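You operate a simulated robot arm through the tools that you are given. There is no shell and no other tool. Be economical: measure what you need, move in short steps, check, and stop when the job is done.

Carry out the task below with a simulated robot arm. There is one attempt and no reset: what you move stays moved.

TASK
Scour the old grease off the steel slide rail, then brush on fresh grease from the tin.
Fine: scourer and brush back where they were, tin lid shut.

It is judged by the outcome, as a careful person would: the job done as asked, and still so three seconds after it is handed in. It fails if anything else is knocked over, pushed out of place, dropped, spilled or broken.

THE ROBOT
A 7-joint arm with a two-finger parallel gripper, fixed in place. Base frame: the origin is at the foot of the arm, x ahead of it, y to its left, z up; the work surface is at about z = 0. Lengths are in mm, angles in degrees, forces in N, time in s.
With the tool pointing down near the work surface it reaches from about 220 to 580 mm from the base axis. Its first joint turns from -66.0 to 66.0 degrees. Payload 2.5 kg.
Tool frame: the origin (TCP) lies between the finger pads and is the grasp point; the fingertips stand 23 mm ahead of it; z points along the fingers, y is the line along which they close. The gripper opens to 94 mm. The fingers are 38 mm wide and 10 mm thick; the gripper's body (54 by 96 mm) begins 39 mm behind the TCP.
Orientation is that of the tool frame in the base frame, as [roll, pitch, yaw] about the fixed x, y, z axes, in that order (R = Rz(yaw) Ry(pitch) Rx(roll)). With the fingers straight down and closing along the base's y, the tool's x points along the base's -x, its y along +y and its z along -z.

THE INTERFACE
- The arm moves only by the tool nudge_tool. Its arguments are lists of equal length, an entry for each row: "claw": the gripper command, from -1 (shut) to 1 (fully open), values between in proportion; "translation": the shift along the base's x, y, z in mm, a list of three; "angular": the turn, a rotation vector about the base's x, y, z in rad, a list of three. In form: {"claw": [claw, ...], "translation": [[x, y, z], ...], "angular": [[rx, ry, rz], ...]}. A call has 1 to 8 rows; each row shifts and turns the commanded pose from where the row before left it. A row lasts 0.2 s, in which the tool goes at most 50 mm and 8.6 degrees; a call with a longer step from one row to the next is refused whole, and so is a gripper value outside its range. A pose out of reach is approached as far as the arm can. The call stops where the force on the tool passes 40 N (or 10 N more than at its start, if that is more) or the arm is blocked; 0.2 s more then pass. The fingers move at their own pace (about 108 mm/s each) and stop on an object; they squeeze with about 25 N. The grip force told is the motor's: it shows also when the fingers shut on nothing. Time passes only in rows, and 0.2 s behind the last, so rows that do not move let the fingers close. It gives the time, the measured TCP pose, the force on the tool (base axes), the opening and the grip force at its end, in the units of the frame above (readings bear some noise), and new pictures: "pictures" is both (left out), scene, wrist or none.
- Cameras (640 x 400 px; columns grow to the right, rows downward): "scene" is fixed at [120.1, -393.5, 552]; the picture's right is [0.91, -0.41, 0.00], its down [-0.23, -0.51, -0.83] and it looks along [0.34, 0.76, -0.56] (base axes); focal length 279 px, centre (320, 200). "wrist" rides on the gripper at [-39, 0, -44] in the tool frame; the picture's right is [0.00, -1.00, 0.00], its down [0.97, 0.00, -0.24] and it looks along [0.24, 0.00, 0.97] (tool axes); focal length 218 px, centre (320, 200).
- measure_at(camera, pixels): there is no depth. For up to 12 entries [column, row, z] of the newest picture of that camera ("zoom" is the newest enlarged one), the place [x, y] in the base frame at which the ray of that pixel passes the height z, good to about 2 mm, but the place of the scene camera against the robot may be out by one fixed shift of up to 18 mm in any direction. No time passes.
- inspect(camera, box): a new picture of the part [left, top, right, bottom] of that camera's present view, enlarged. No time passes.
- sign_off(): hands the job in; it is judged then, once.

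Work in short steps. Measure before you move; look again where a grasp or a placing could have gone wrong, and mend it. You have 80 turns and 120 pictures in all, those below and enlarged ones among them. Open the gripper and draw the arm clear of the work before you hand the job in, unless the task says otherwise; then end with one line.

The tools are called after ">>>" by a JSON object that holds its "name" and its "arguments". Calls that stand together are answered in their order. nudge_tool: Moves the arm, as the interface text tells. Its arguments: {"type":"object","properties":{"claw":{"type":"array","items":{"type":"number"}},"translation":{"type":"array","items":{"type":"array","items":{"type":"number"}}},"angular":{"type":"array","items":{"type":"array","items":{"type":"number"}}},"pictures":{"type":"string","enum":["both","scene","wrist","none"]}},"required":["claw","translation","angular"]} The other tools are called the same way: measure_at (camera, pixels) gives the place at which the rays of pixels pass given heights; inspect (camera, box) takes an enlarged picture of a part of a camera's view; sign_off () hands the job in.

At the start:

```text
t: 0.0
ee_pos: [391.0, -14.4, 394.2]
orientation: [-180.0, 0.0, 180.0]
ft_force: [-1.0, -0.2, 0.5]
opening: 94.1
finger_force: 0.0
```

scene: 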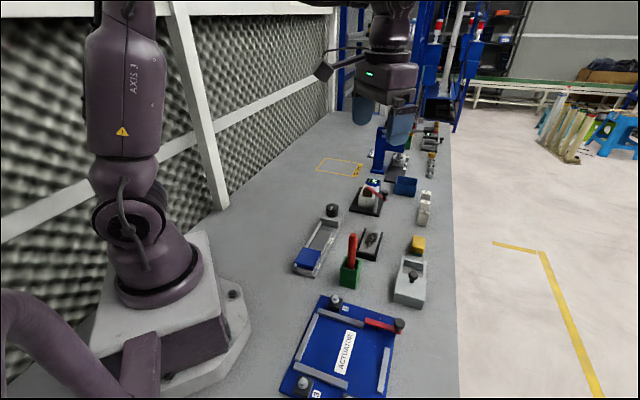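
wrist: 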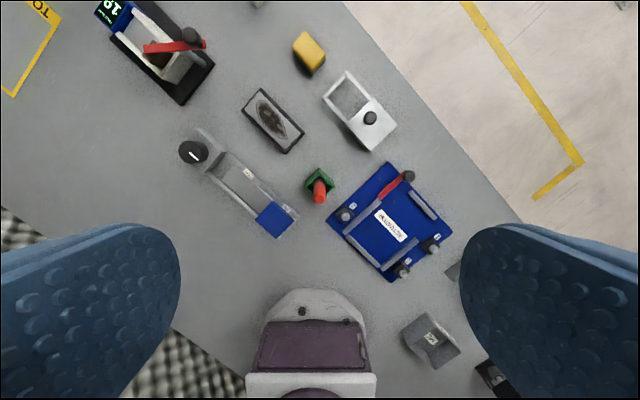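

I start by enlarging the work area in both views to identify rail, scourer, brush and tin.

>>> {"name": "inspect", "arguments": {"camera": "scene", "box": [280, 170, 460, 310]}}

>>> {"name": "inspect", "arguments": {"camera": "wrist", "box": [160, 20, 460, 290]}}

>>> {"name": "inspect", "arguments": {"camera": "scene", "box": [310, 110, 450, 210]}}

```text
2.86 times, centred on (370, 240) of scene
```

zoom: 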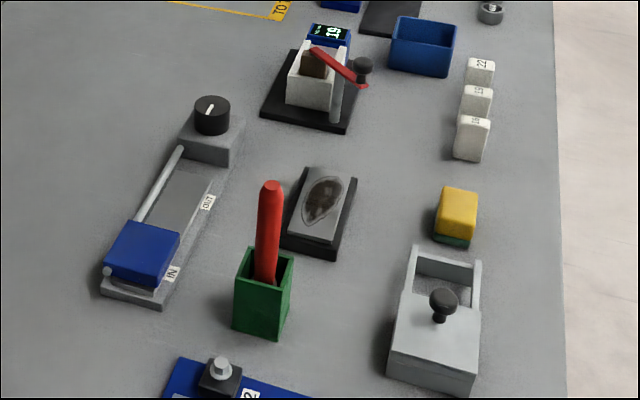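

```text
1.48 times, centred on (310, 155) of wrist
```

zoom: 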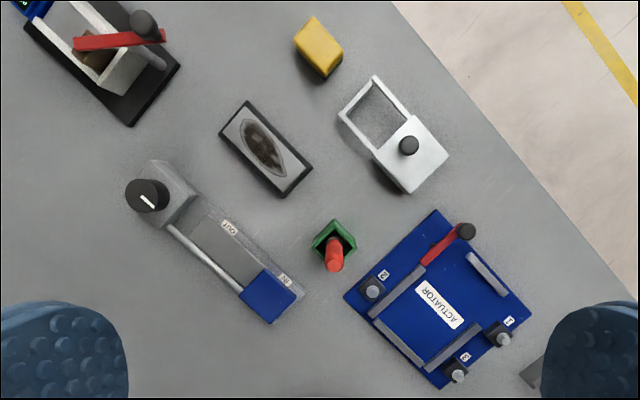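

```text
4.00 times, centred on (380, 160) of scene
```

zoom: 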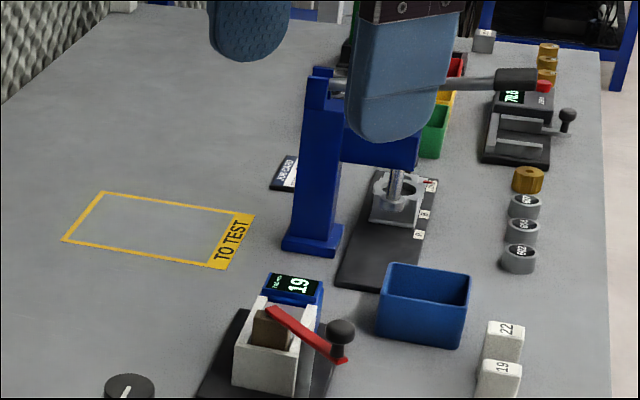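

Now a closer look at the tin, rail and brush in both views.

>>> {"name": "inspect", "arguments": {"camera": "wrist", "box": [290, 20, 410, 160]}}

>>> {"name": "inspect", "arguments": {"camera": "scene", "box": [380, 225, 440, 315]}}

>>> {"name": "measure_at", "arguments": {"camera": "wrist", "pixels": [[308, 52, 30], [370, 117, 50], [347, 72, 30], [273, 121, 20], [254, 92, 20], [292, 146, 20], [318, 185, 40], [320, 190, 80], [396, 127, 30], [324, 97, 30], [374, 150, 30]]}}

```text
2.86 times, centred on (350, 90) of wrist
```

zoom: 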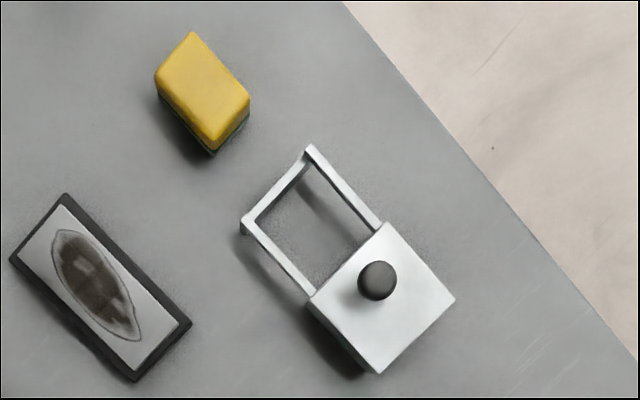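

```text
4.44 times, centred on (410, 270) of scene
```

zoom: 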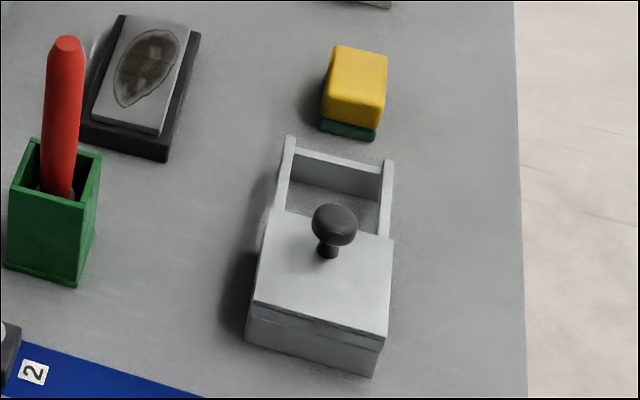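

```text
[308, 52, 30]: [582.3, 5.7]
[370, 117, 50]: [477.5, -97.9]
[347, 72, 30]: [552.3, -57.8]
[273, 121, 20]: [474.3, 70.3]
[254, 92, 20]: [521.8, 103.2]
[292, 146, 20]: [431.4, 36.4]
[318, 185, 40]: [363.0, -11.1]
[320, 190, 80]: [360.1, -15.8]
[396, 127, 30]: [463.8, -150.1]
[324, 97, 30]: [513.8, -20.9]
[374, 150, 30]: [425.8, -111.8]
```

The rail is the plate with the brown stain, the scourer is yellow/green, the brush stands in the green cup, and the tin has a knobbed sliding lid. I move nearer and turn about 40° to align with them.

>>> {"name": "nudge_tool", "arguments": {"claw": [0.3, 0.3, 0.3, 0.3, 0.3], "translation": [[20, 5, -25], [20, 5, -25], [20, 0, -25], [15, 0, -25], [10, 0, -20]], "angular": [[0, 0, 0.14], [0, 0, 0.14], [0, 0, 0.14], [0, 0, 0.14], [0, 0, 0.14]]}}

```text
t: 1.2
ee_pos: [477.9, -5.6, 272.0]
orientation: [180.0, 0.0, -139.8]
ft_force: [-0.3, 0.1, -0.1]
opening: 61.1
finger_force: 0.1
```

scene: 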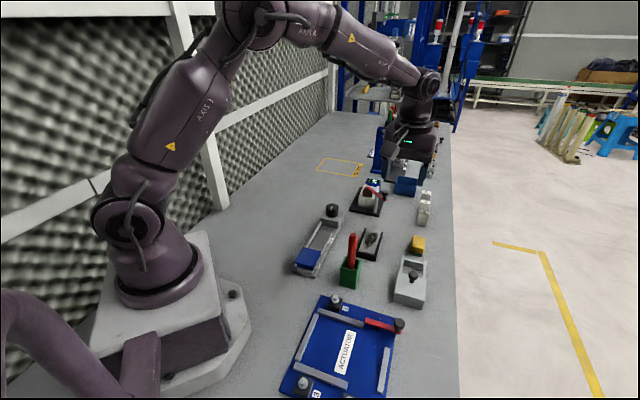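
wrist: 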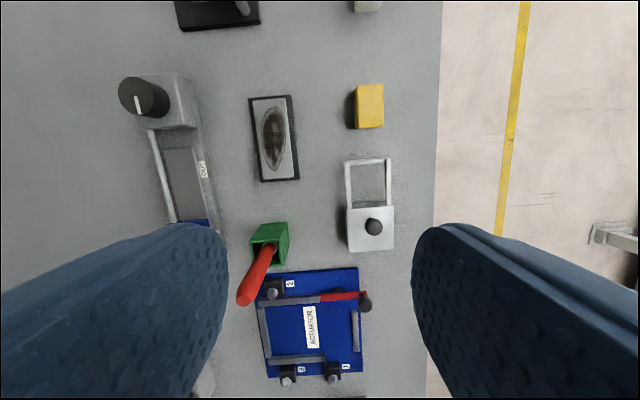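

>>> {"name": "inspect", "arguments": {"camera": "wrist", "box": [230, 70, 410, 190]}}

>>> {"name": "measure_at", "arguments": {"camera": "wrist", "pixels": [[370, 106, 0], [370, 106, 30], [370, 106, 50], [374, 226, 40], [374, 226, 60], [374, 226, 80], [394, 251, 30], [348, 251, 30], [346, 162, 30], [391, 160, 30]]}}

>>> {"name": "inspect", "arguments": {"camera": "wrist", "box": [230, 150, 410, 310]}}

```text
3.33 times, centred on (320, 130) of wrist
```

zoom: 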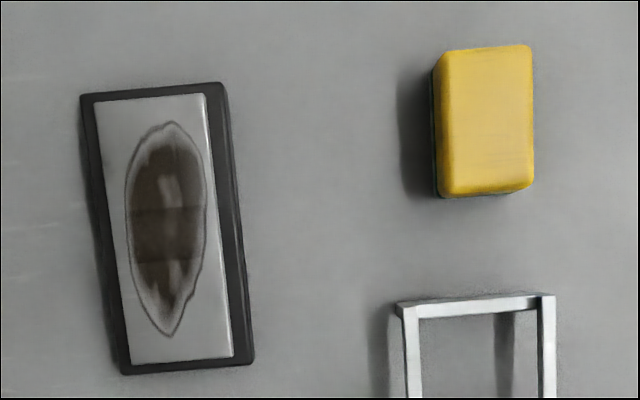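

```text
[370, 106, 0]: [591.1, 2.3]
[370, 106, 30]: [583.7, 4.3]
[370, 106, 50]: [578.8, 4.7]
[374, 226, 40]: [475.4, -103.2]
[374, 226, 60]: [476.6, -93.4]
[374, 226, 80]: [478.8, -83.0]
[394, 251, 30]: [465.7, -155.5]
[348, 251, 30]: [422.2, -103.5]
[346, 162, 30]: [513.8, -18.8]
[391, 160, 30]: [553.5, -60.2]
```

```text
2.50 times, centred on (320, 230) of wrist
```

zoom: 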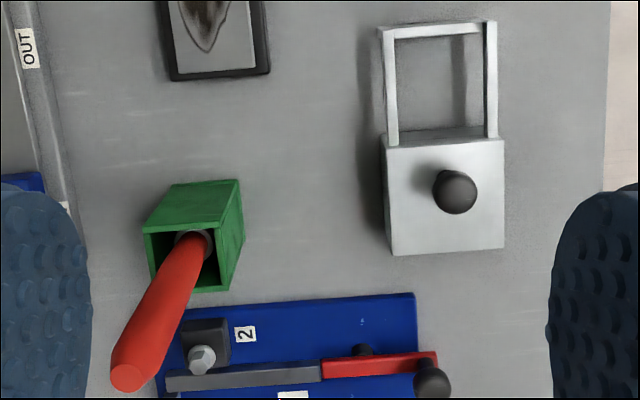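

Scourer top centre ≈ (583, 4), about 38×56×30 mm, aligned with the gripper. I move above it and stop at z≈110 to check.

>>> {"name": "nudge_tool", "arguments": {"claw": [0.3, 0.3, 0.3, 0.3, 0.3], "translation": [[25, 2, -40], [25, 2, -40], [25, 2, -40], [25, 0, -40], [1.5, 0, -4]], "angular": [[0, 0, 0], [0, 0, 0], [0, 0, 0], [0, 0, 0], [0, 0, 0]]}}

```text
t: 2.4
ee_pos: [578.7, 0.9, 109.5]
orientation: [180.0, -0.1, -139.9]
ft_force: [1.0, 0.1, 0.7]
opening: 61.1
finger_force: 0.1
```

scene: 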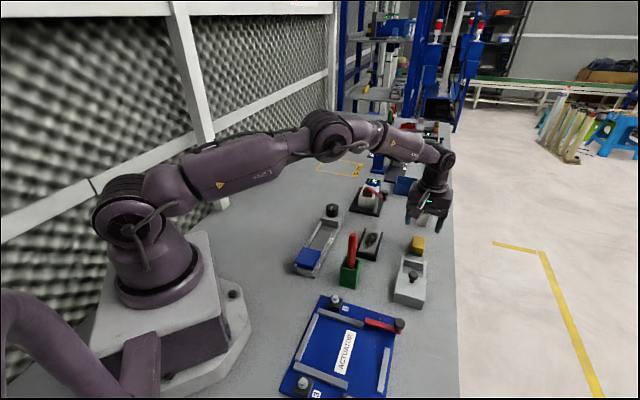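
wrist: 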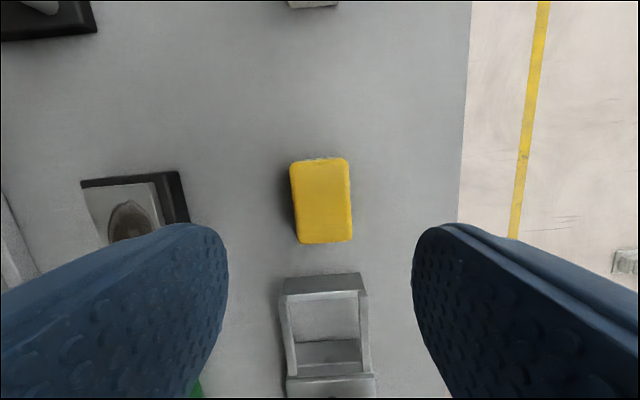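

>>> {"name": "measure_at", "arguments": {"camera": "wrist", "pixels": [[321, 201, 25], [321, 201, 35], [290, 164, 30], [348, 160, 30], [353, 240, 30], [299, 243, 30]]}}

```text
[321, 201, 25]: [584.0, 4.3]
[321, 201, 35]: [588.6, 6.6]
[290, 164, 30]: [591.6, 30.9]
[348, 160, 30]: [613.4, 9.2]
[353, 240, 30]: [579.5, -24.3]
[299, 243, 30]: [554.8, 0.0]
```

Scourer centre ≈ (585, 4), axis heading ≈45°. I turn 5° more, descend to TCP z≈35 and close.

>>> {"name": "nudge_tool", "arguments": {"claw": [0.3, 0.3, 0.3, -1, -1, -1], "translation": [[1.3, -1.5, -30], [0, 0, -30], [0, 0, -15], [0, 0, 0], [0, 0, 0], [0, 0, 0]], "angular": [[0, 0, 0.09], [0, 0, 0], [0, 0, 0], [0, 0, 0], [0, 0, 0], [0, 0, 0]]}}

```text
t: 3.8
ee_pos: [580.9, -2.0, 33.6]
orientation: [180.0, 0.0, -134.8]
ft_force: [0.6, 0.3, -0.9]
opening: 33.5
finger_force: 25.6
```

scene: 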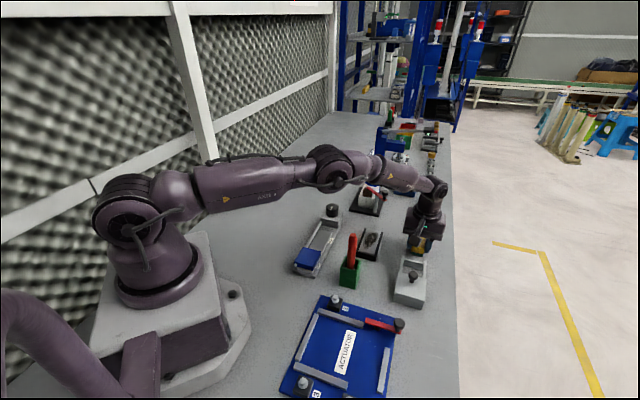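
wrist: 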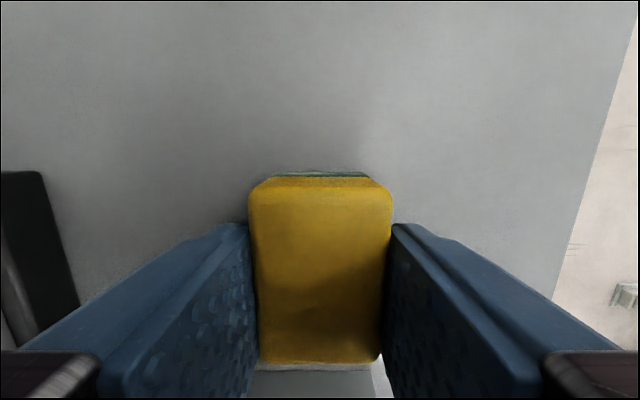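

Held (33.5 mm). I lift straight up, then back over the middle to measure the rail.

>>> {"name": "nudge_tool", "arguments": {"claw": [-1, -1, -1, -1, -1, -1], "translation": [[0, 0, 40], [0, 0, 40], [-20, 0, 45], [-40, 0, 40], [-40, 0, 0], [0, 0, 0]], "angular": [[0, 0, 0], [0, 0, 0], [0, 0, 0], [0, 0, 0], [0, 0, -0.1], [0, 0, 0]]}}

```text
refused: row 4 steps farther than a row can; nothing moved
```

>>> {"name": "nudge_tool", "arguments": {"claw": [-1, -1, -1, -1, -1, -1], "translation": [[0, 0, 40], [0, 0, 40], [-20, 0, 40], [-30, 0, 35], [-45, 0, 0], [0, 0, 0]], "angular": [[0, 0, 0], [0, 0, 0], [0, 0, 0], [0, 0, 0], [0, 0, -0.1], [0, 0, 0]]}}

```text
t: 5.2
ee_pos: [483.4, 0.9, 188.4]
orientation: [179.9, -0.1, -140.6]
ft_force: [-1.0, -0.6, -1.1]
opening: 33.3
finger_force: 25.2
```

scene: 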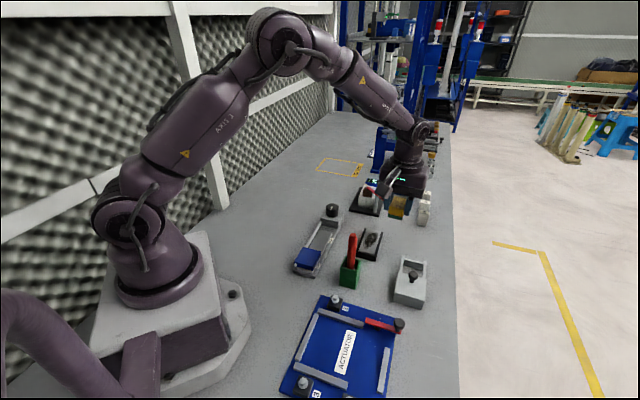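
wrist: 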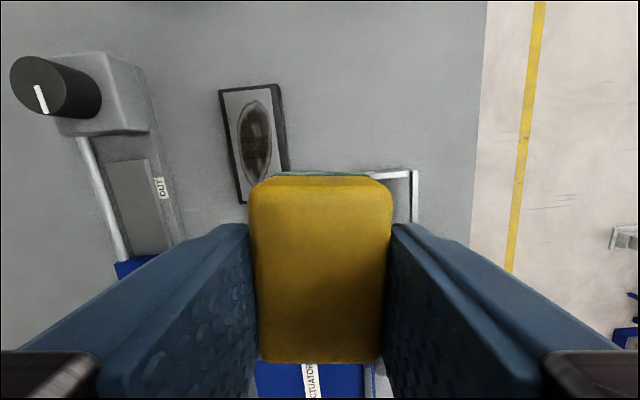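

>>> {"name": "inspect", "arguments": {"camera": "wrist", "box": [205, 75, 305, 215]}}

>>> {"name": "measure_at", "arguments": {"camera": "wrist", "pixels": [[219, 91, 8], [280, 84, 8], [223, 93, 20], [273, 86, 20], [240, 203, 20], [255, 101, 20], [256, 186, 20], [240, 135, 20], [270, 135, 20]]}}

```text
2.86 times, centred on (255, 145) of wrist
```

zoom: 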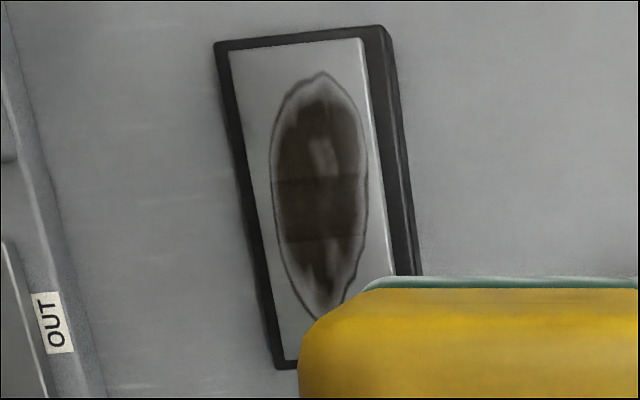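

```text
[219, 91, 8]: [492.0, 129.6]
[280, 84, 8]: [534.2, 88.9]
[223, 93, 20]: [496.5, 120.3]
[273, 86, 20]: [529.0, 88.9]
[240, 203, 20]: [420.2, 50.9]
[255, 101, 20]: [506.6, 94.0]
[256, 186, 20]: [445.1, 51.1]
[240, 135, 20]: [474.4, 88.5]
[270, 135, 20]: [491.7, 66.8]
```

Rail plate centre ≈ (475, 70), axis heading ≈44°, stain ≈75×28 mm. I move above its centre at z≈80.

>>> {"name": "nudge_tool", "arguments": {"claw": [-1, -1, -1, -1, -1], "translation": [[-4, 22, -20], [-4, 22, -25], [-4, 22, -25], [0, 0, -25], [0, 0, -13]], "angular": [[0, 0, 0.08], [0, 0, 0], [0, 0, 0], [0, 0, 0], [0, 0, 0]]}}

>>> {"name": "inspect", "arguments": {"camera": "scene", "box": [320, 200, 430, 280]}}

```text
t: 6.4
ee_pos: [472.4, 66.1, 81.0]
orientation: [179.9, 0.0, -135.9]
ft_force: [0.9, -0.5, -1.2]
opening: 33.4
finger_force: 25.4
```

scene: 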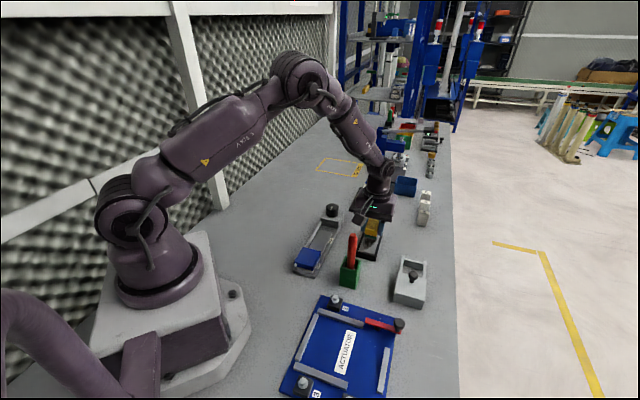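
wrist: 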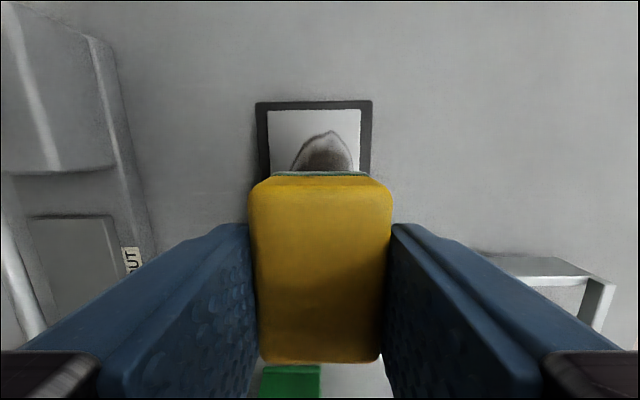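

```text
5.00 times, centred on (375, 240) of scene
```

zoom: 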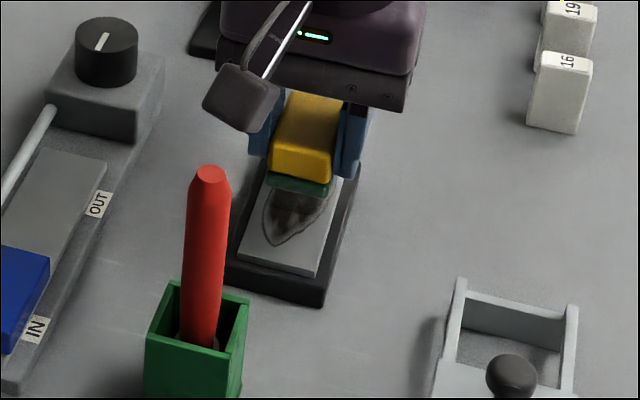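

Aligned (plate columns 267–360, scourer centred at 320). I lower in small steps until contact.

>>> {"name": "nudge_tool", "arguments": {"claw": [-1, -1, -1, -1], "translation": [[-1, 1.5, -12], [0, 0, -6], [0, 0, -4], [0, 0, -3]], "angular": [[0, 0, 0], [0, 0, 0], [0, 0, 0], [0, 0, 0]], "pictures": "none"}}

>>> {"name": "inspect", "arguments": {"camera": "scene", "box": [340, 200, 410, 270]}}

```text
t: 7.4
ee_pos: [471.9, 66.6, 57.3]
orientation: [-180.0, 0.0, -135.8]
ft_force: [-0.1, -0.1, -0.7]
opening: 33.5
finger_force: 24.8
```

```text
5.71 times, centred on (375, 235) of scene
```

zoom: 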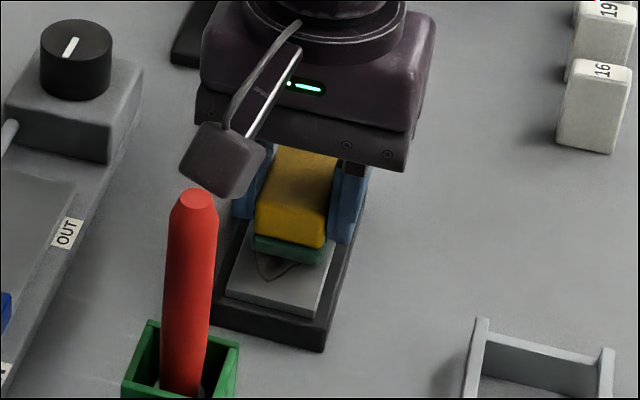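

Close to contact but no force yet; continuing down 2 mm at a time.

>>> {"name": "nudge_tool", "arguments": {"claw": [-1, -1, -1], "translation": [[0, 0, -2], [0, 0, -2], [0, 0, -1]], "angular": [[0, 0, 0], [0, 0, 0], [0, 0, 0]], "pictures": "none"}}

```text
t: 8.2
ee_pos: [473.2, 67.1, 54.2]
orientation: [-179.9, 0.2, -135.9]
ft_force: [-1.6, -0.9, 7.1]
opening: 33.2
finger_force: 25.2
stopped in row 3: the force on the tool passed its limit (the readings are from after the stop); the commanded pose is now the measured one
```

Contact with about 7 N at z≈54. I rub along the rail axis ±22 mm.

>>> {"name": "nudge_tool", "arguments": {"claw": [-1, -1, -1, -1, -1, -1, -1, -1], "translation": [[7.9, 7.7, 0], [7.9, 7.7, 0], [-7.9, -7.7, 0], [-7.9, -7.7, 0], [-7.9, -7.7, 0], [-7.9, -7.7, 0], [7.9, 7.7, 0], [7.9, 7.7, 0]], "angular": [[0, 0, 0], [0, 0, 0], [0, 0, 0], [0, 0, 0], [0, 0, 0], [0, 0, 0], [0, 0, 0], [0, 0, 0]], "pictures": "scene"}}

>>> {"name": "inspect", "arguments": {"camera": "scene", "box": [340, 200, 410, 270]}}

```text
t: 10.0
ee_pos: [474.0, 66.4, 53.6]
orientation: [-179.7, 0.1, -136.0]
ft_force: [-8.5, -9.2, 24.4]
opening: 33.3
finger_force: 25.1
```

scene: 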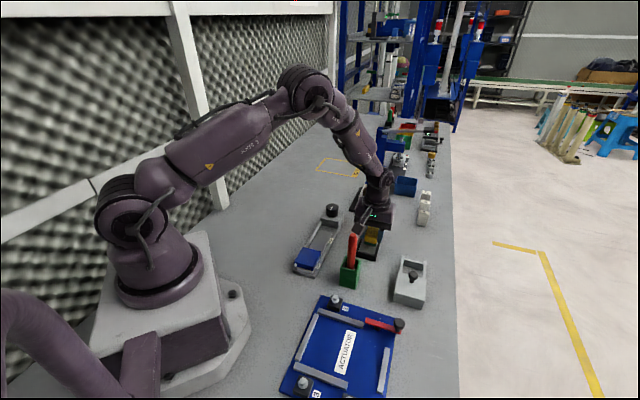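

```text
5.71 times, centred on (375, 235) of scene
```

zoom: 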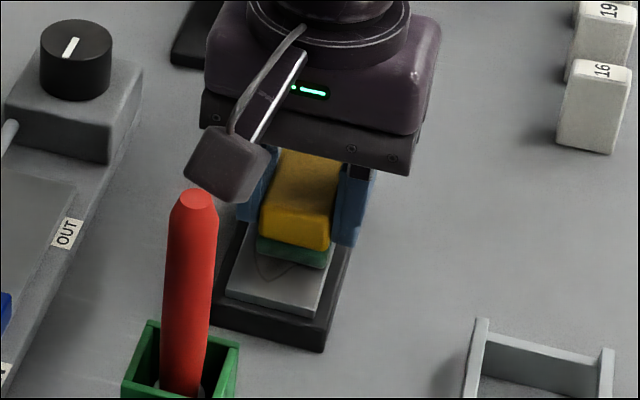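

Stain is fading; force rose to 24 N, so I ease off slightly and continue with lateral offsets.

>>> {"name": "nudge_tool", "arguments": {"claw": [-1, -1, -1, -1, -1, -1, -1, -1], "translation": [[-2.8, 2.9, 0.8], [8.6, 8.4, 0], [8.6, 8.4, 0], [-8.6, -8.4, 0], [-8.6, -8.4, 0], [-8.6, -8.4, 0], [-8.6, -8.4, 0], [8.6, 8.4, 0]], "angular": [[0, 0, 0], [0, 0, 0], [0, 0, 0], [0, 0, 0], [0, 0, 0], [0, 0, 0], [0, 0, 0], [0, 0, 0]], "pictures": "none"}}

>>> {"name": "nudge_tool", "arguments": {"claw": [-1, -1, -1, -1, -1, -1, -1, -1], "translation": [[5.6, -5.8, 0], [8.6, 8.4, 0], [8.6, 8.4, 0], [8.6, 8.4, 0], [-8.6, -8.4, 0], [-8.6, -8.4, 0], [-8.6, -8.4, 0], [-8.6, -8.4, 0]], "angular": [[0, 0, 0], [0, 0, 0], [0, 0, 0], [0, 0, 0], [0, 0, 0], [0, 0, 0], [0, 0, 0], [0, 0, 0]], "pictures": "none"}}

```text
t: 11.8
ee_pos: [462.2, 61.4, 55.0]
orientation: [-179.8, 0.2, -135.9]
ft_force: [0.3, -0.1, -0.5]
opening: 33.3
finger_force: 25.2
```

```text
t: 13.6
ee_pos: [458.7, 47.8, 54.6]
orientation: [-179.7, 0.2, -136.0]
ft_force: [-0.6, -0.6, -0.3]
opening: 33.5
finger_force: 25.0
```

Contact was lost (z≈54.6–55), so I press 1.3 mm lower and repeat both tracks.

>>> {"name": "nudge_tool", "arguments": {"claw": [-1, -1, -1, -1, -1, -1, -1, -1], "translation": [[0, 0, -1.2], [8.6, 8.4, 0], [8.6, 8.4, 0], [8.6, 8.4, 0], [8.6, 8.4, 0], [-8.6, -8.4, 0], [-8.6, -8.4, 0], [-8.6, -8.4, 0]], "angular": [[0, 0, 0], [0, 0, 0], [0, 0, 0], [0, 0, 0], [0, 0, 0], [0, 0, 0], [0, 0, 0], [0, 0, 0]], "pictures": "none"}}

```text
t: 15.4
ee_pos: [467.5, 56.1, 54.3]
orientation: [-179.8, 0.5, -135.9]
ft_force: [6.1, 5.0, 16.1]
opening: 33.0
finger_force: 25.3
```

>>> {"name": "nudge_tool", "arguments": {"claw": [-1, -1, -1, -1, -1, -1, -1, -1], "translation": [[-2.8, 2.9, 0], [-2.8, 2.9, 0], [-8.6, -8.4, 0], [8.6, 8.4, 0], [8.6, 8.4, 0], [8.6, 8.4, 0], [8.6, 8.4, 0], [-8.6, -8.4, 0]], "angular": [[0, 0, 0], [0, 0, 0], [0, 0, 0], [0, 0, 0], [0, 0, 0], [0, 0, 0], [0, 0, 0], [0, 0, 0]], "pictures": "none"}}

>>> {"name": "nudge_tool", "arguments": {"claw": [-1, -1, -1, -1], "translation": [[0, 0, 15], [0, 0, 40], [15, -35, 30], [15, -35, 30]], "angular": [[0, 0, 0], [0, 0, 0], [0, 0, 0], [0, 0, 0]]}}

>>> {"name": "inspect", "arguments": {"camera": "scene", "box": [340, 200, 410, 270]}}

```text
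t: 16.4
ee_pos: [457.7, 57.2, 54.5]
orientation: [179.9, -0.2, -136.0]
ft_force: [-0.6, -0.2, 3.3]
opening: 33.5
finger_force: 25.3
stopped in row 4: the force on the tool passed its limit (the readings are from after the stop); the commanded pose is now the measured one
```

```text
t: 17.4
ee_pos: [486.7, -13.0, 168.6]
orientation: [179.8, -0.2, -135.8]
ft_force: [0.2, 0.2, -0.6]
opening: 33.3
finger_force: 25.1
```

scene: 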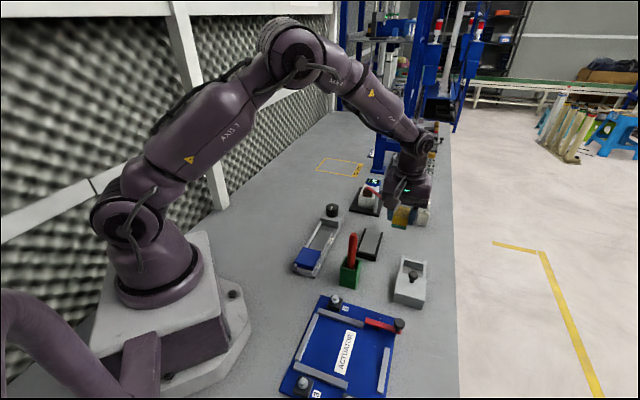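
wrist: 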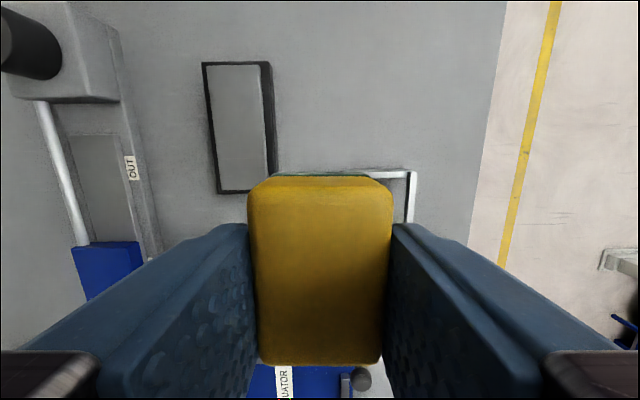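

```text
5.71 times, centred on (375, 235) of scene
```

zoom: 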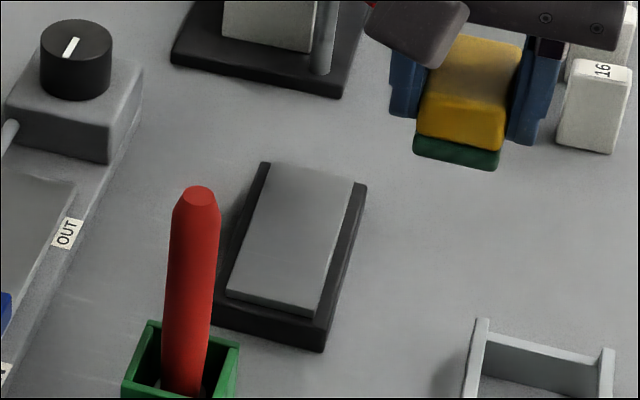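

The plate is clean. I return the scourer: over (581, -2) then down.

>>> {"name": "nudge_tool", "arguments": {"claw": [-1, -1, -1, -1, -1], "translation": [[32, 4, 0], [32, 4, 0], [30.2, 3, -20], [0, 0, -40], [0, 0, -40]], "angular": [[0, 0, 0.017], [0, 0, 0], [0, 0, 0], [0, 0, 0], [0, 0, 0]], "pictures": "none"}}

```text
t: 18.6
ee_pos: [580.3, -1.8, 67.8]
orientation: [180.0, -0.3, -134.9]
ft_force: [0.9, 0.8, -0.4]
opening: 33.4
finger_force: 24.8
```

>>> {"name": "nudge_tool", "arguments": {"claw": [-1, -1, -1, -1, -1], "translation": [[0.5, 0, -15], [0, 0, -12], [0, 0, -4], [0, 0, -2], [0, 0, -1]], "angular": [[0, 0, 0], [0, 0, 0], [0, 0, 0], [0, 0, 0], [0, 0, 0]], "pictures": "scene"}}

>>> {"name": "inspect", "arguments": {"camera": "scene", "box": [380, 200, 460, 270]}}

```text
t: 19.8
ee_pos: [581.1, -2.5, 34.6]
orientation: [180.0, -0.3, -134.9]
ft_force: [0.2, -0.1, -0.8]
opening: 33.6
finger_force: 25.0
```

scene: 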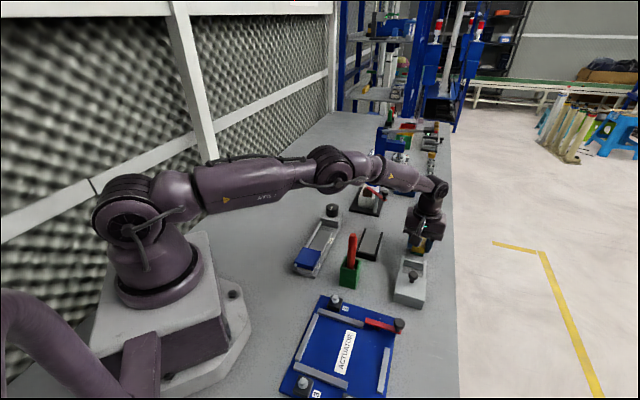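

```text
5.71 times, centred on (420, 235) of scene
```

zoom: 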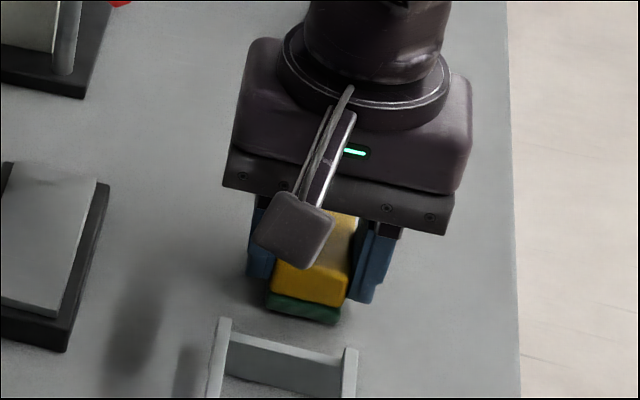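

Nearly down; one more millimetre, then release to ~60 mm and rise.

>>> {"name": "nudge_tool", "arguments": {"claw": [-1, -1, 0.3, 0.3, 0.3, 0.3, 0.3, 0.3], "translation": [[0, 0, -1], [0, 0, -0.5], [0, 0, 0], [0, 0, 0], [0, 0, 40], [0, 0, 40], [-30, -20, 30], [-40, -20, 20]], "angular": [[0, 0, 0], [0, 0, 0], [0, 0, 0], [0, 0, 0], [0, 0, 0], [0, 0, 0], [0, 0, 0], [0, 0, 0]]}}

>>> {"name": "inspect", "arguments": {"camera": "scene", "box": [330, 210, 450, 310]}}

```text
t: 21.6
ee_pos: [509.9, -41.5, 164.9]
orientation: [-180.0, -0.2, -134.9]
ft_force: [-0.5, -0.5, -0.8]
opening: 61.0
finger_force: 0.0
```

scene: 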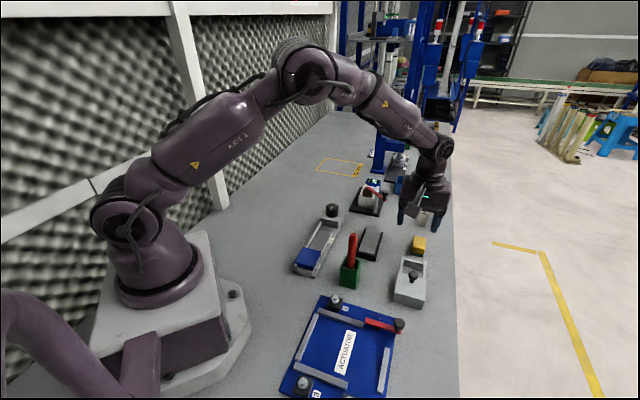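
wrist: 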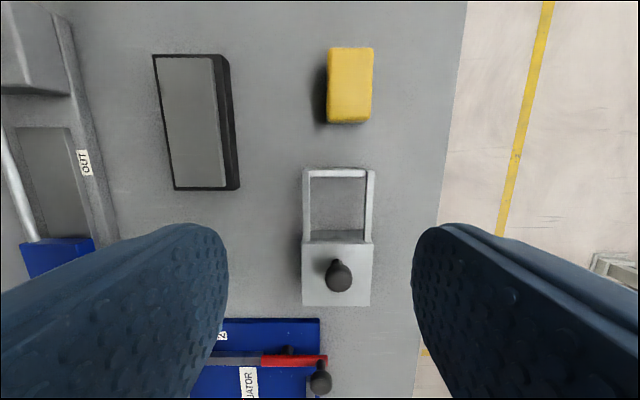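

```text
4.00 times, centred on (390, 260) of scene
```

zoom: 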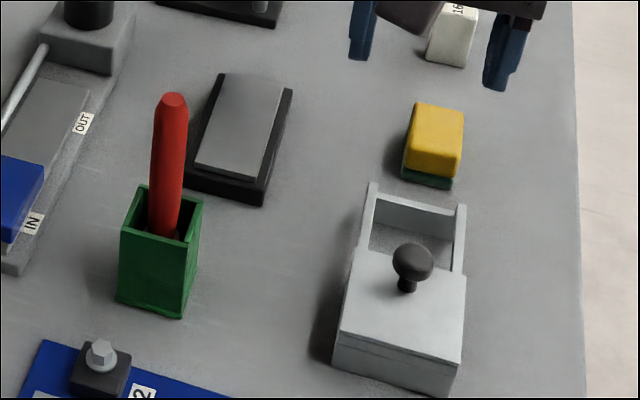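

Scourer is back in place. Now I measure the lid knob and tin.

>>> {"name": "measure_at", "arguments": {"camera": "wrist", "pixels": [[339, 275, 40], [339, 275, 60], [339, 275, 80], [302, 170, 30], [375, 171, 30], [303, 306, 40], [370, 306, 40], [302, 242, 40], [373, 243, 40], [373, 243, 30]]}}

>>> {"name": "inspect", "arguments": {"camera": "wrist", "box": [280, 150, 400, 320]}}

>>> {"name": "inspect", "arguments": {"camera": "scene", "box": [385, 250, 435, 312]}}

```text
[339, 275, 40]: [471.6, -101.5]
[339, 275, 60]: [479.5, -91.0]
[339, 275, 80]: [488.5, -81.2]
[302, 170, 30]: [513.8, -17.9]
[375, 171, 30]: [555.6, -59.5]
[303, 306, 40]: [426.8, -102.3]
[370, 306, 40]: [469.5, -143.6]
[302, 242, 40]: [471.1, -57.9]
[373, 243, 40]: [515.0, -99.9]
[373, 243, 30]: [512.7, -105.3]
```

```text
2.35 times, centred on (340, 235) of wrist
```

zoom: 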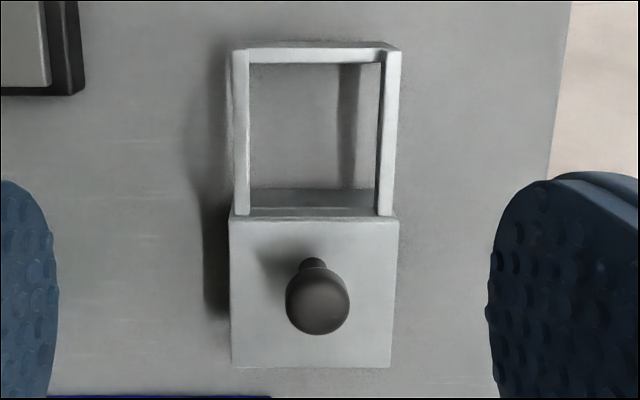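

```text
6.45 times, centred on (410, 281) of scene
```

zoom: 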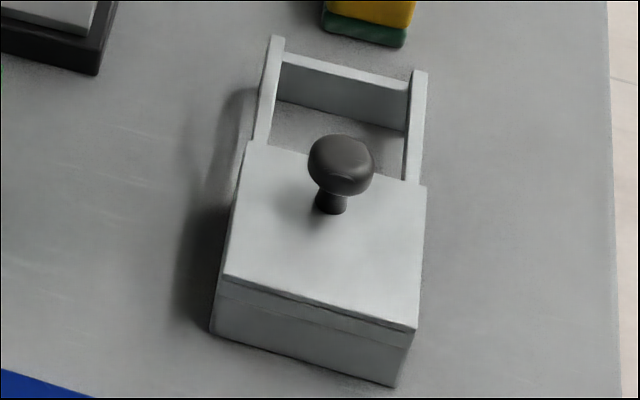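

Tin axis heading is 45°, knob at about (475.5, -97.5, 50). I move above it, stopping at z≈85.

>>> {"name": "nudge_tool", "arguments": {"claw": [0.1, 0.1, 0.1, 0.1], "translation": [[-17, -28, -10], [-17.4, -28, -20], [0, 0, -30], [0, 0, -20]], "angular": [[0, 0, 0], [0, 0, 0], [0, 0, 0], [0, 0, 0]]}}

>>> {"name": "inspect", "arguments": {"camera": "scene", "box": [375, 220, 445, 310]}}

```text
t: 22.6
ee_pos: [476.2, -97.6, 84.4]
orientation: [179.8, -0.3, -134.9]
ft_force: [0.0, -0.4, 0.0]
opening: 51.9
finger_force: 0.0
```

scene: 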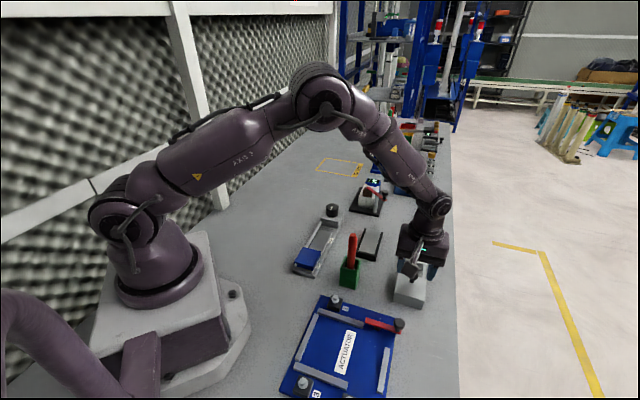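
wrist: 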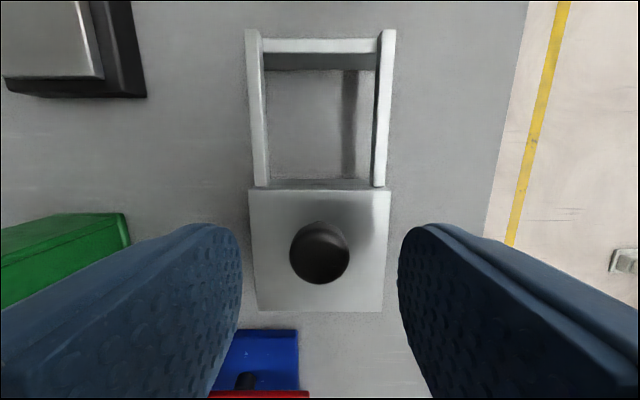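

```text
4.44 times, centred on (410, 265) of scene
```

zoom: 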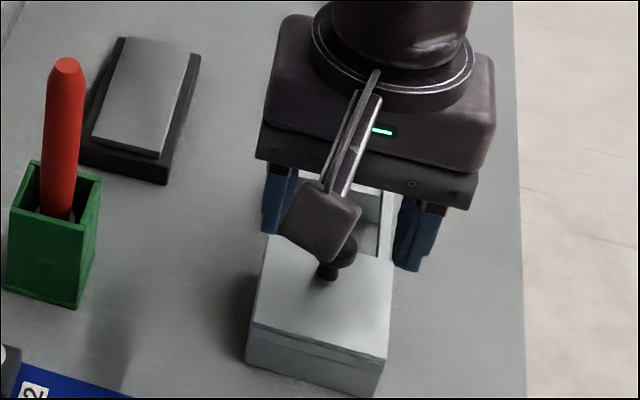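

Knob is centred (col 320, row 253). I lower 19 mm and close on it.

>>> {"name": "nudge_tool", "arguments": {"claw": [0.1, 0.1, -1, -1, -1], "translation": [[-1, -1, -12], [0, 0, -7], [0, 0, 0], [0, 0, 0], [0, 0, 0]], "angular": [[0, 0, 0], [0, 0, 0], [0, 0, 0], [0, 0, 0], [0, 0, 0]]}}

>>> {"name": "inspect", "arguments": {"camera": "scene", "box": [375, 220, 445, 310]}}

```text
t: 23.8
ee_pos: [474.8, -97.8, 65.1]
orientation: [179.8, -0.2, -134.9]
ft_force: [-2.9, 2.4, 1.5]
opening: 20.7
finger_force: 45.2
```

scene: 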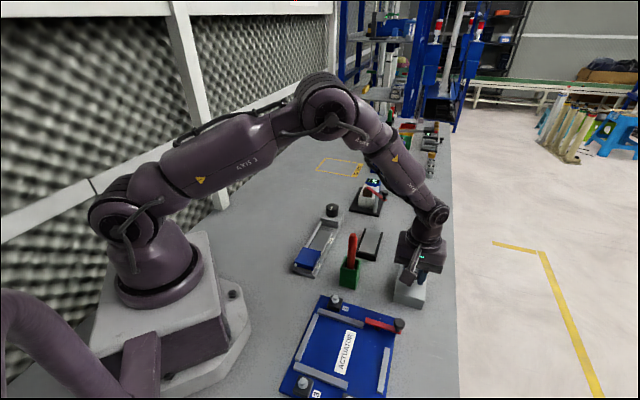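
wrist: 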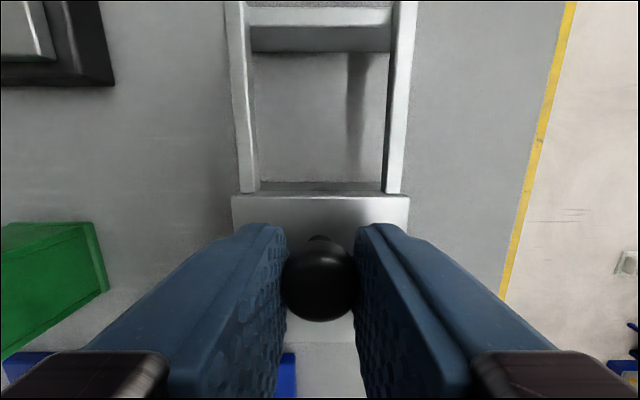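

```text
4.44 times, centred on (410, 265) of scene
```

zoom: 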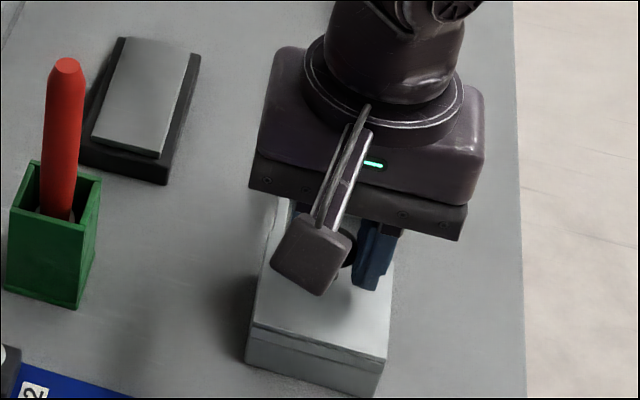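

Knob gripped (20.7 mm). I slide the lid toward the far rails in 10 mm steps.

>>> {"name": "nudge_tool", "arguments": {"claw": [-1, -1, -1], "translation": [[5, 5, 0], [7.1, 7.1, 0], [7.1, 7.1, 0]], "angular": [[0, 0, 0], [0, 0, 0], [0, 0, 0]]}}

>>> {"name": "inspect", "arguments": {"camera": "scene", "box": [375, 220, 445, 310]}}

```text
t: 24.6
ee_pos: [494.4, -79.7, 65.9]
orientation: [179.8, -0.4, -134.8]
ft_force: [-6.1, 5.2, 2.5]
opening: 20.2
finger_force: 45.0
```

scene: 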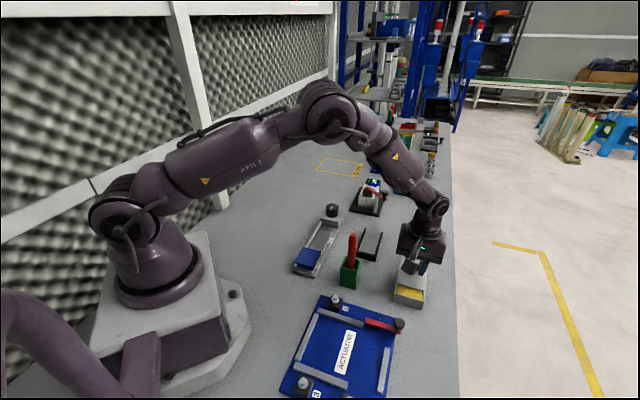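
wrist: 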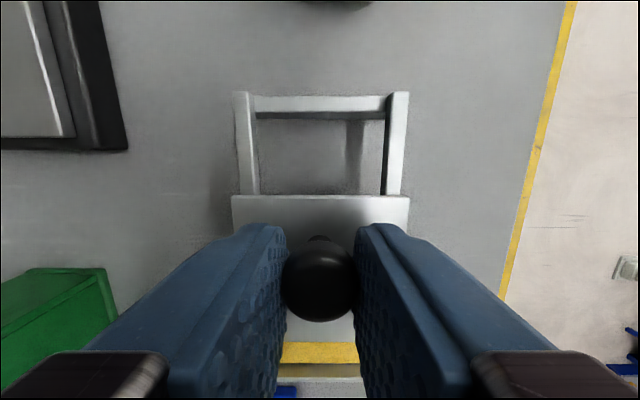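

```text
4.44 times, centred on (410, 265) of scene
```

zoom: 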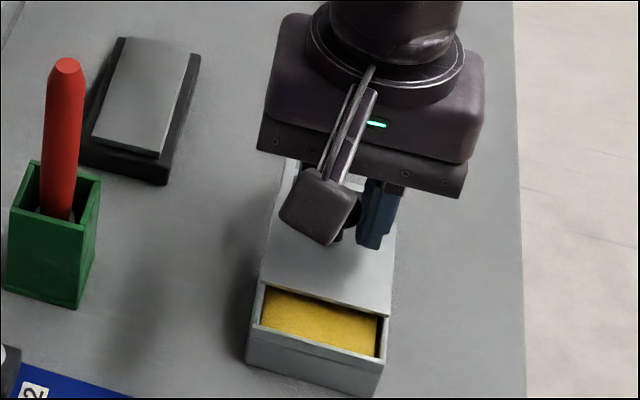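

The lid slides and reveals yellow grease. I continue ~36 mm, easing the sideways force.

>>> {"name": "nudge_tool", "arguments": {"claw": [-1, -1, -1, -1], "translation": [[6, 8, 0], [6.6, 7.4, 0], [7, 7, 0], [4, 4, 0]], "angular": [[0, 0, 0], [0, 0, 0], [0, 0, 0], [0, 0, 0]]}}

>>> {"name": "inspect", "arguments": {"camera": "scene", "box": [375, 220, 445, 310]}}

```text
t: 25.6
ee_pos: [516.9, -55.9, 64.9]
orientation: [179.8, -0.8, -135.1]
ft_force: [-21.9, -13.1, 13.4]
opening: 20.8
finger_force: 44.6
```

scene: 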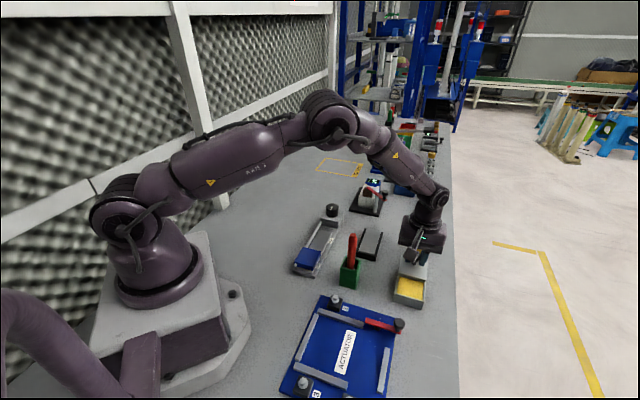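
wrist: 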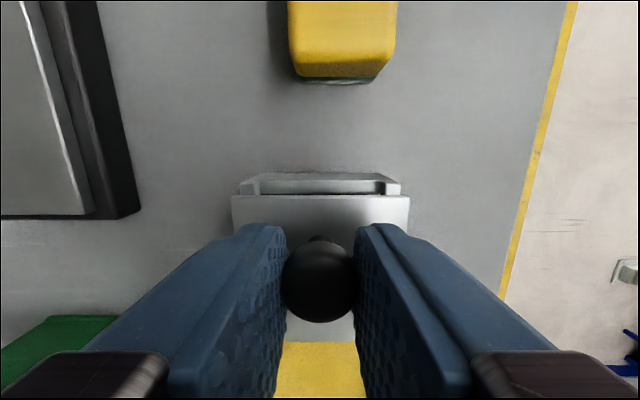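

```text
4.44 times, centred on (410, 265) of scene
```

zoom: 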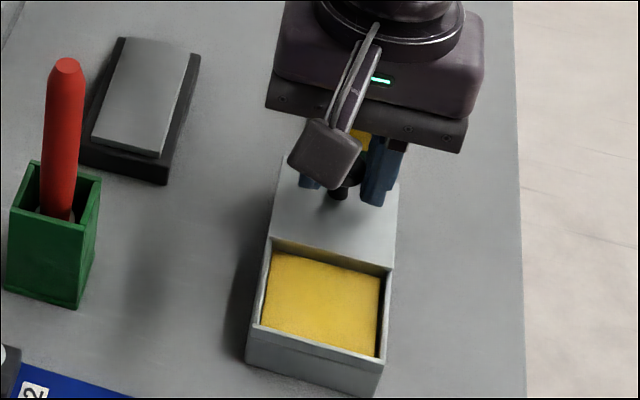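

Lid fully open at its stop. I relax, release and rise, moving toward the brush for a view.

>>> {"name": "nudge_tool", "arguments": {"claw": [-1, 0.1, 0.1, 0.1, 0.1, 0.1, 0.1, 0.1], "translation": [[-1.5, -1, 0], [0, 0, 0], [0, 0, 0], [0, 0, 40], [-10, 0, 45], [-40, 10, 25], [-40, 15, 25], [-30, 10, 20]], "angular": [[0, 0, 0], [0, 0, 0], [0, 0, 0], [0, 0, 0], [0, 0, 0], [0, 0, 0], [0, 0, 0], [0, 0, 0]]}}

>>> {"name": "inspect", "arguments": {"camera": "scene", "box": [330, 220, 390, 300]}}

```text
t: 27.4
ee_pos: [396.5, -19.6, 219.7]
orientation: [180.0, -0.2, -134.9]
ft_force: [0.7, 0.2, -0.3]
opening: 51.9
finger_force: 0.1
```

scene: 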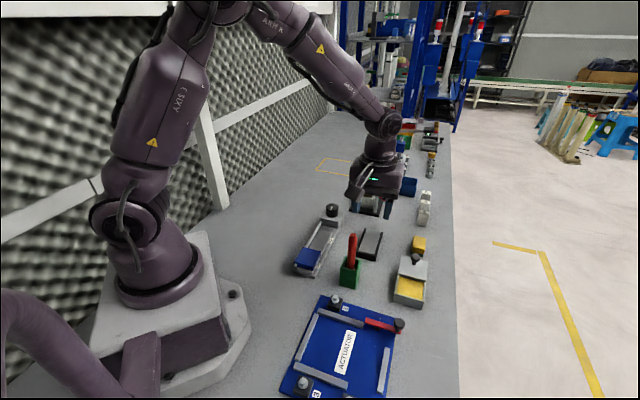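
wrist: 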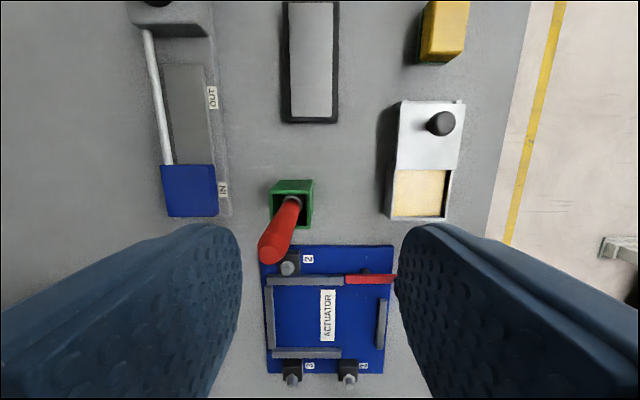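

```text
5.00 times, centred on (360, 260) of scene
```

zoom: 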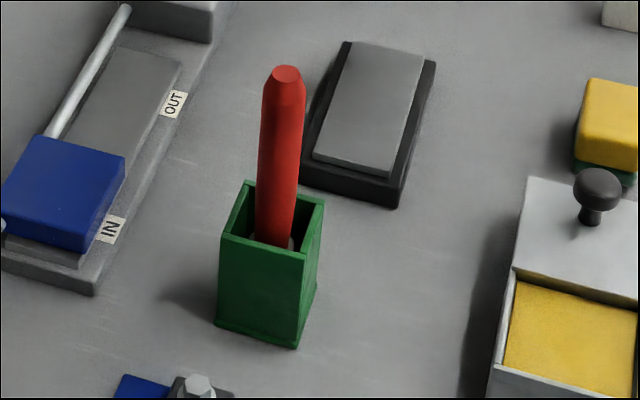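

>>> {"name": "measure_at", "arguments": {"camera": "wrist", "pixels": [[270, 249, 90], [270, 249, 110], [270, 249, 130], [270, 249, 150], [271, 190, 50], [313, 180, 50], [311, 226, 50], [269, 222, 50], [293, 203, 50], [293, 203, 70]]}}

>>> {"name": "inspect", "arguments": {"camera": "wrist", "box": [240, 170, 340, 280]}}

>>> {"name": "measure_at", "arguments": {"camera": "scene", "pixels": [[353, 235, 90], [353, 235, 110], [353, 235, 130], [353, 235, 150], [354, 267, 55]]}}

```text
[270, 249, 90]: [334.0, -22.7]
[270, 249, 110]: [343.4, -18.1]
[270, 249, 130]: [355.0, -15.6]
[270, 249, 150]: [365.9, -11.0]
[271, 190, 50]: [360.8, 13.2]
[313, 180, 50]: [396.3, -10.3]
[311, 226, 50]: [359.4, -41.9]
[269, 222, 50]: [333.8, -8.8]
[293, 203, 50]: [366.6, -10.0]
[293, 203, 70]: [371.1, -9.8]
```

```text
3.64 times, centred on (290, 225) of wrist
```

zoom: 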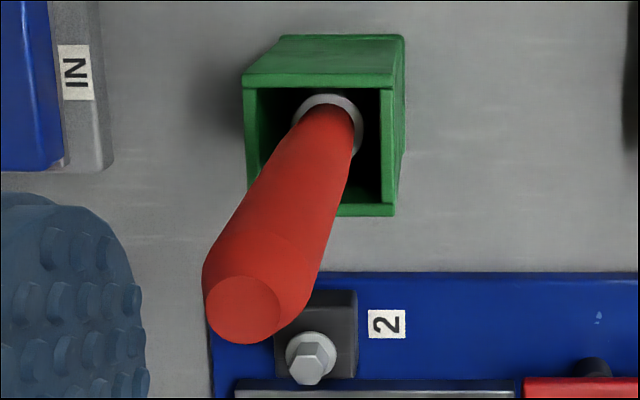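

```text
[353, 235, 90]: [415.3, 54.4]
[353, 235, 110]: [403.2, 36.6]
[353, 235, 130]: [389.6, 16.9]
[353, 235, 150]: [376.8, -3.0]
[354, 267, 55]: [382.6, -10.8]
```

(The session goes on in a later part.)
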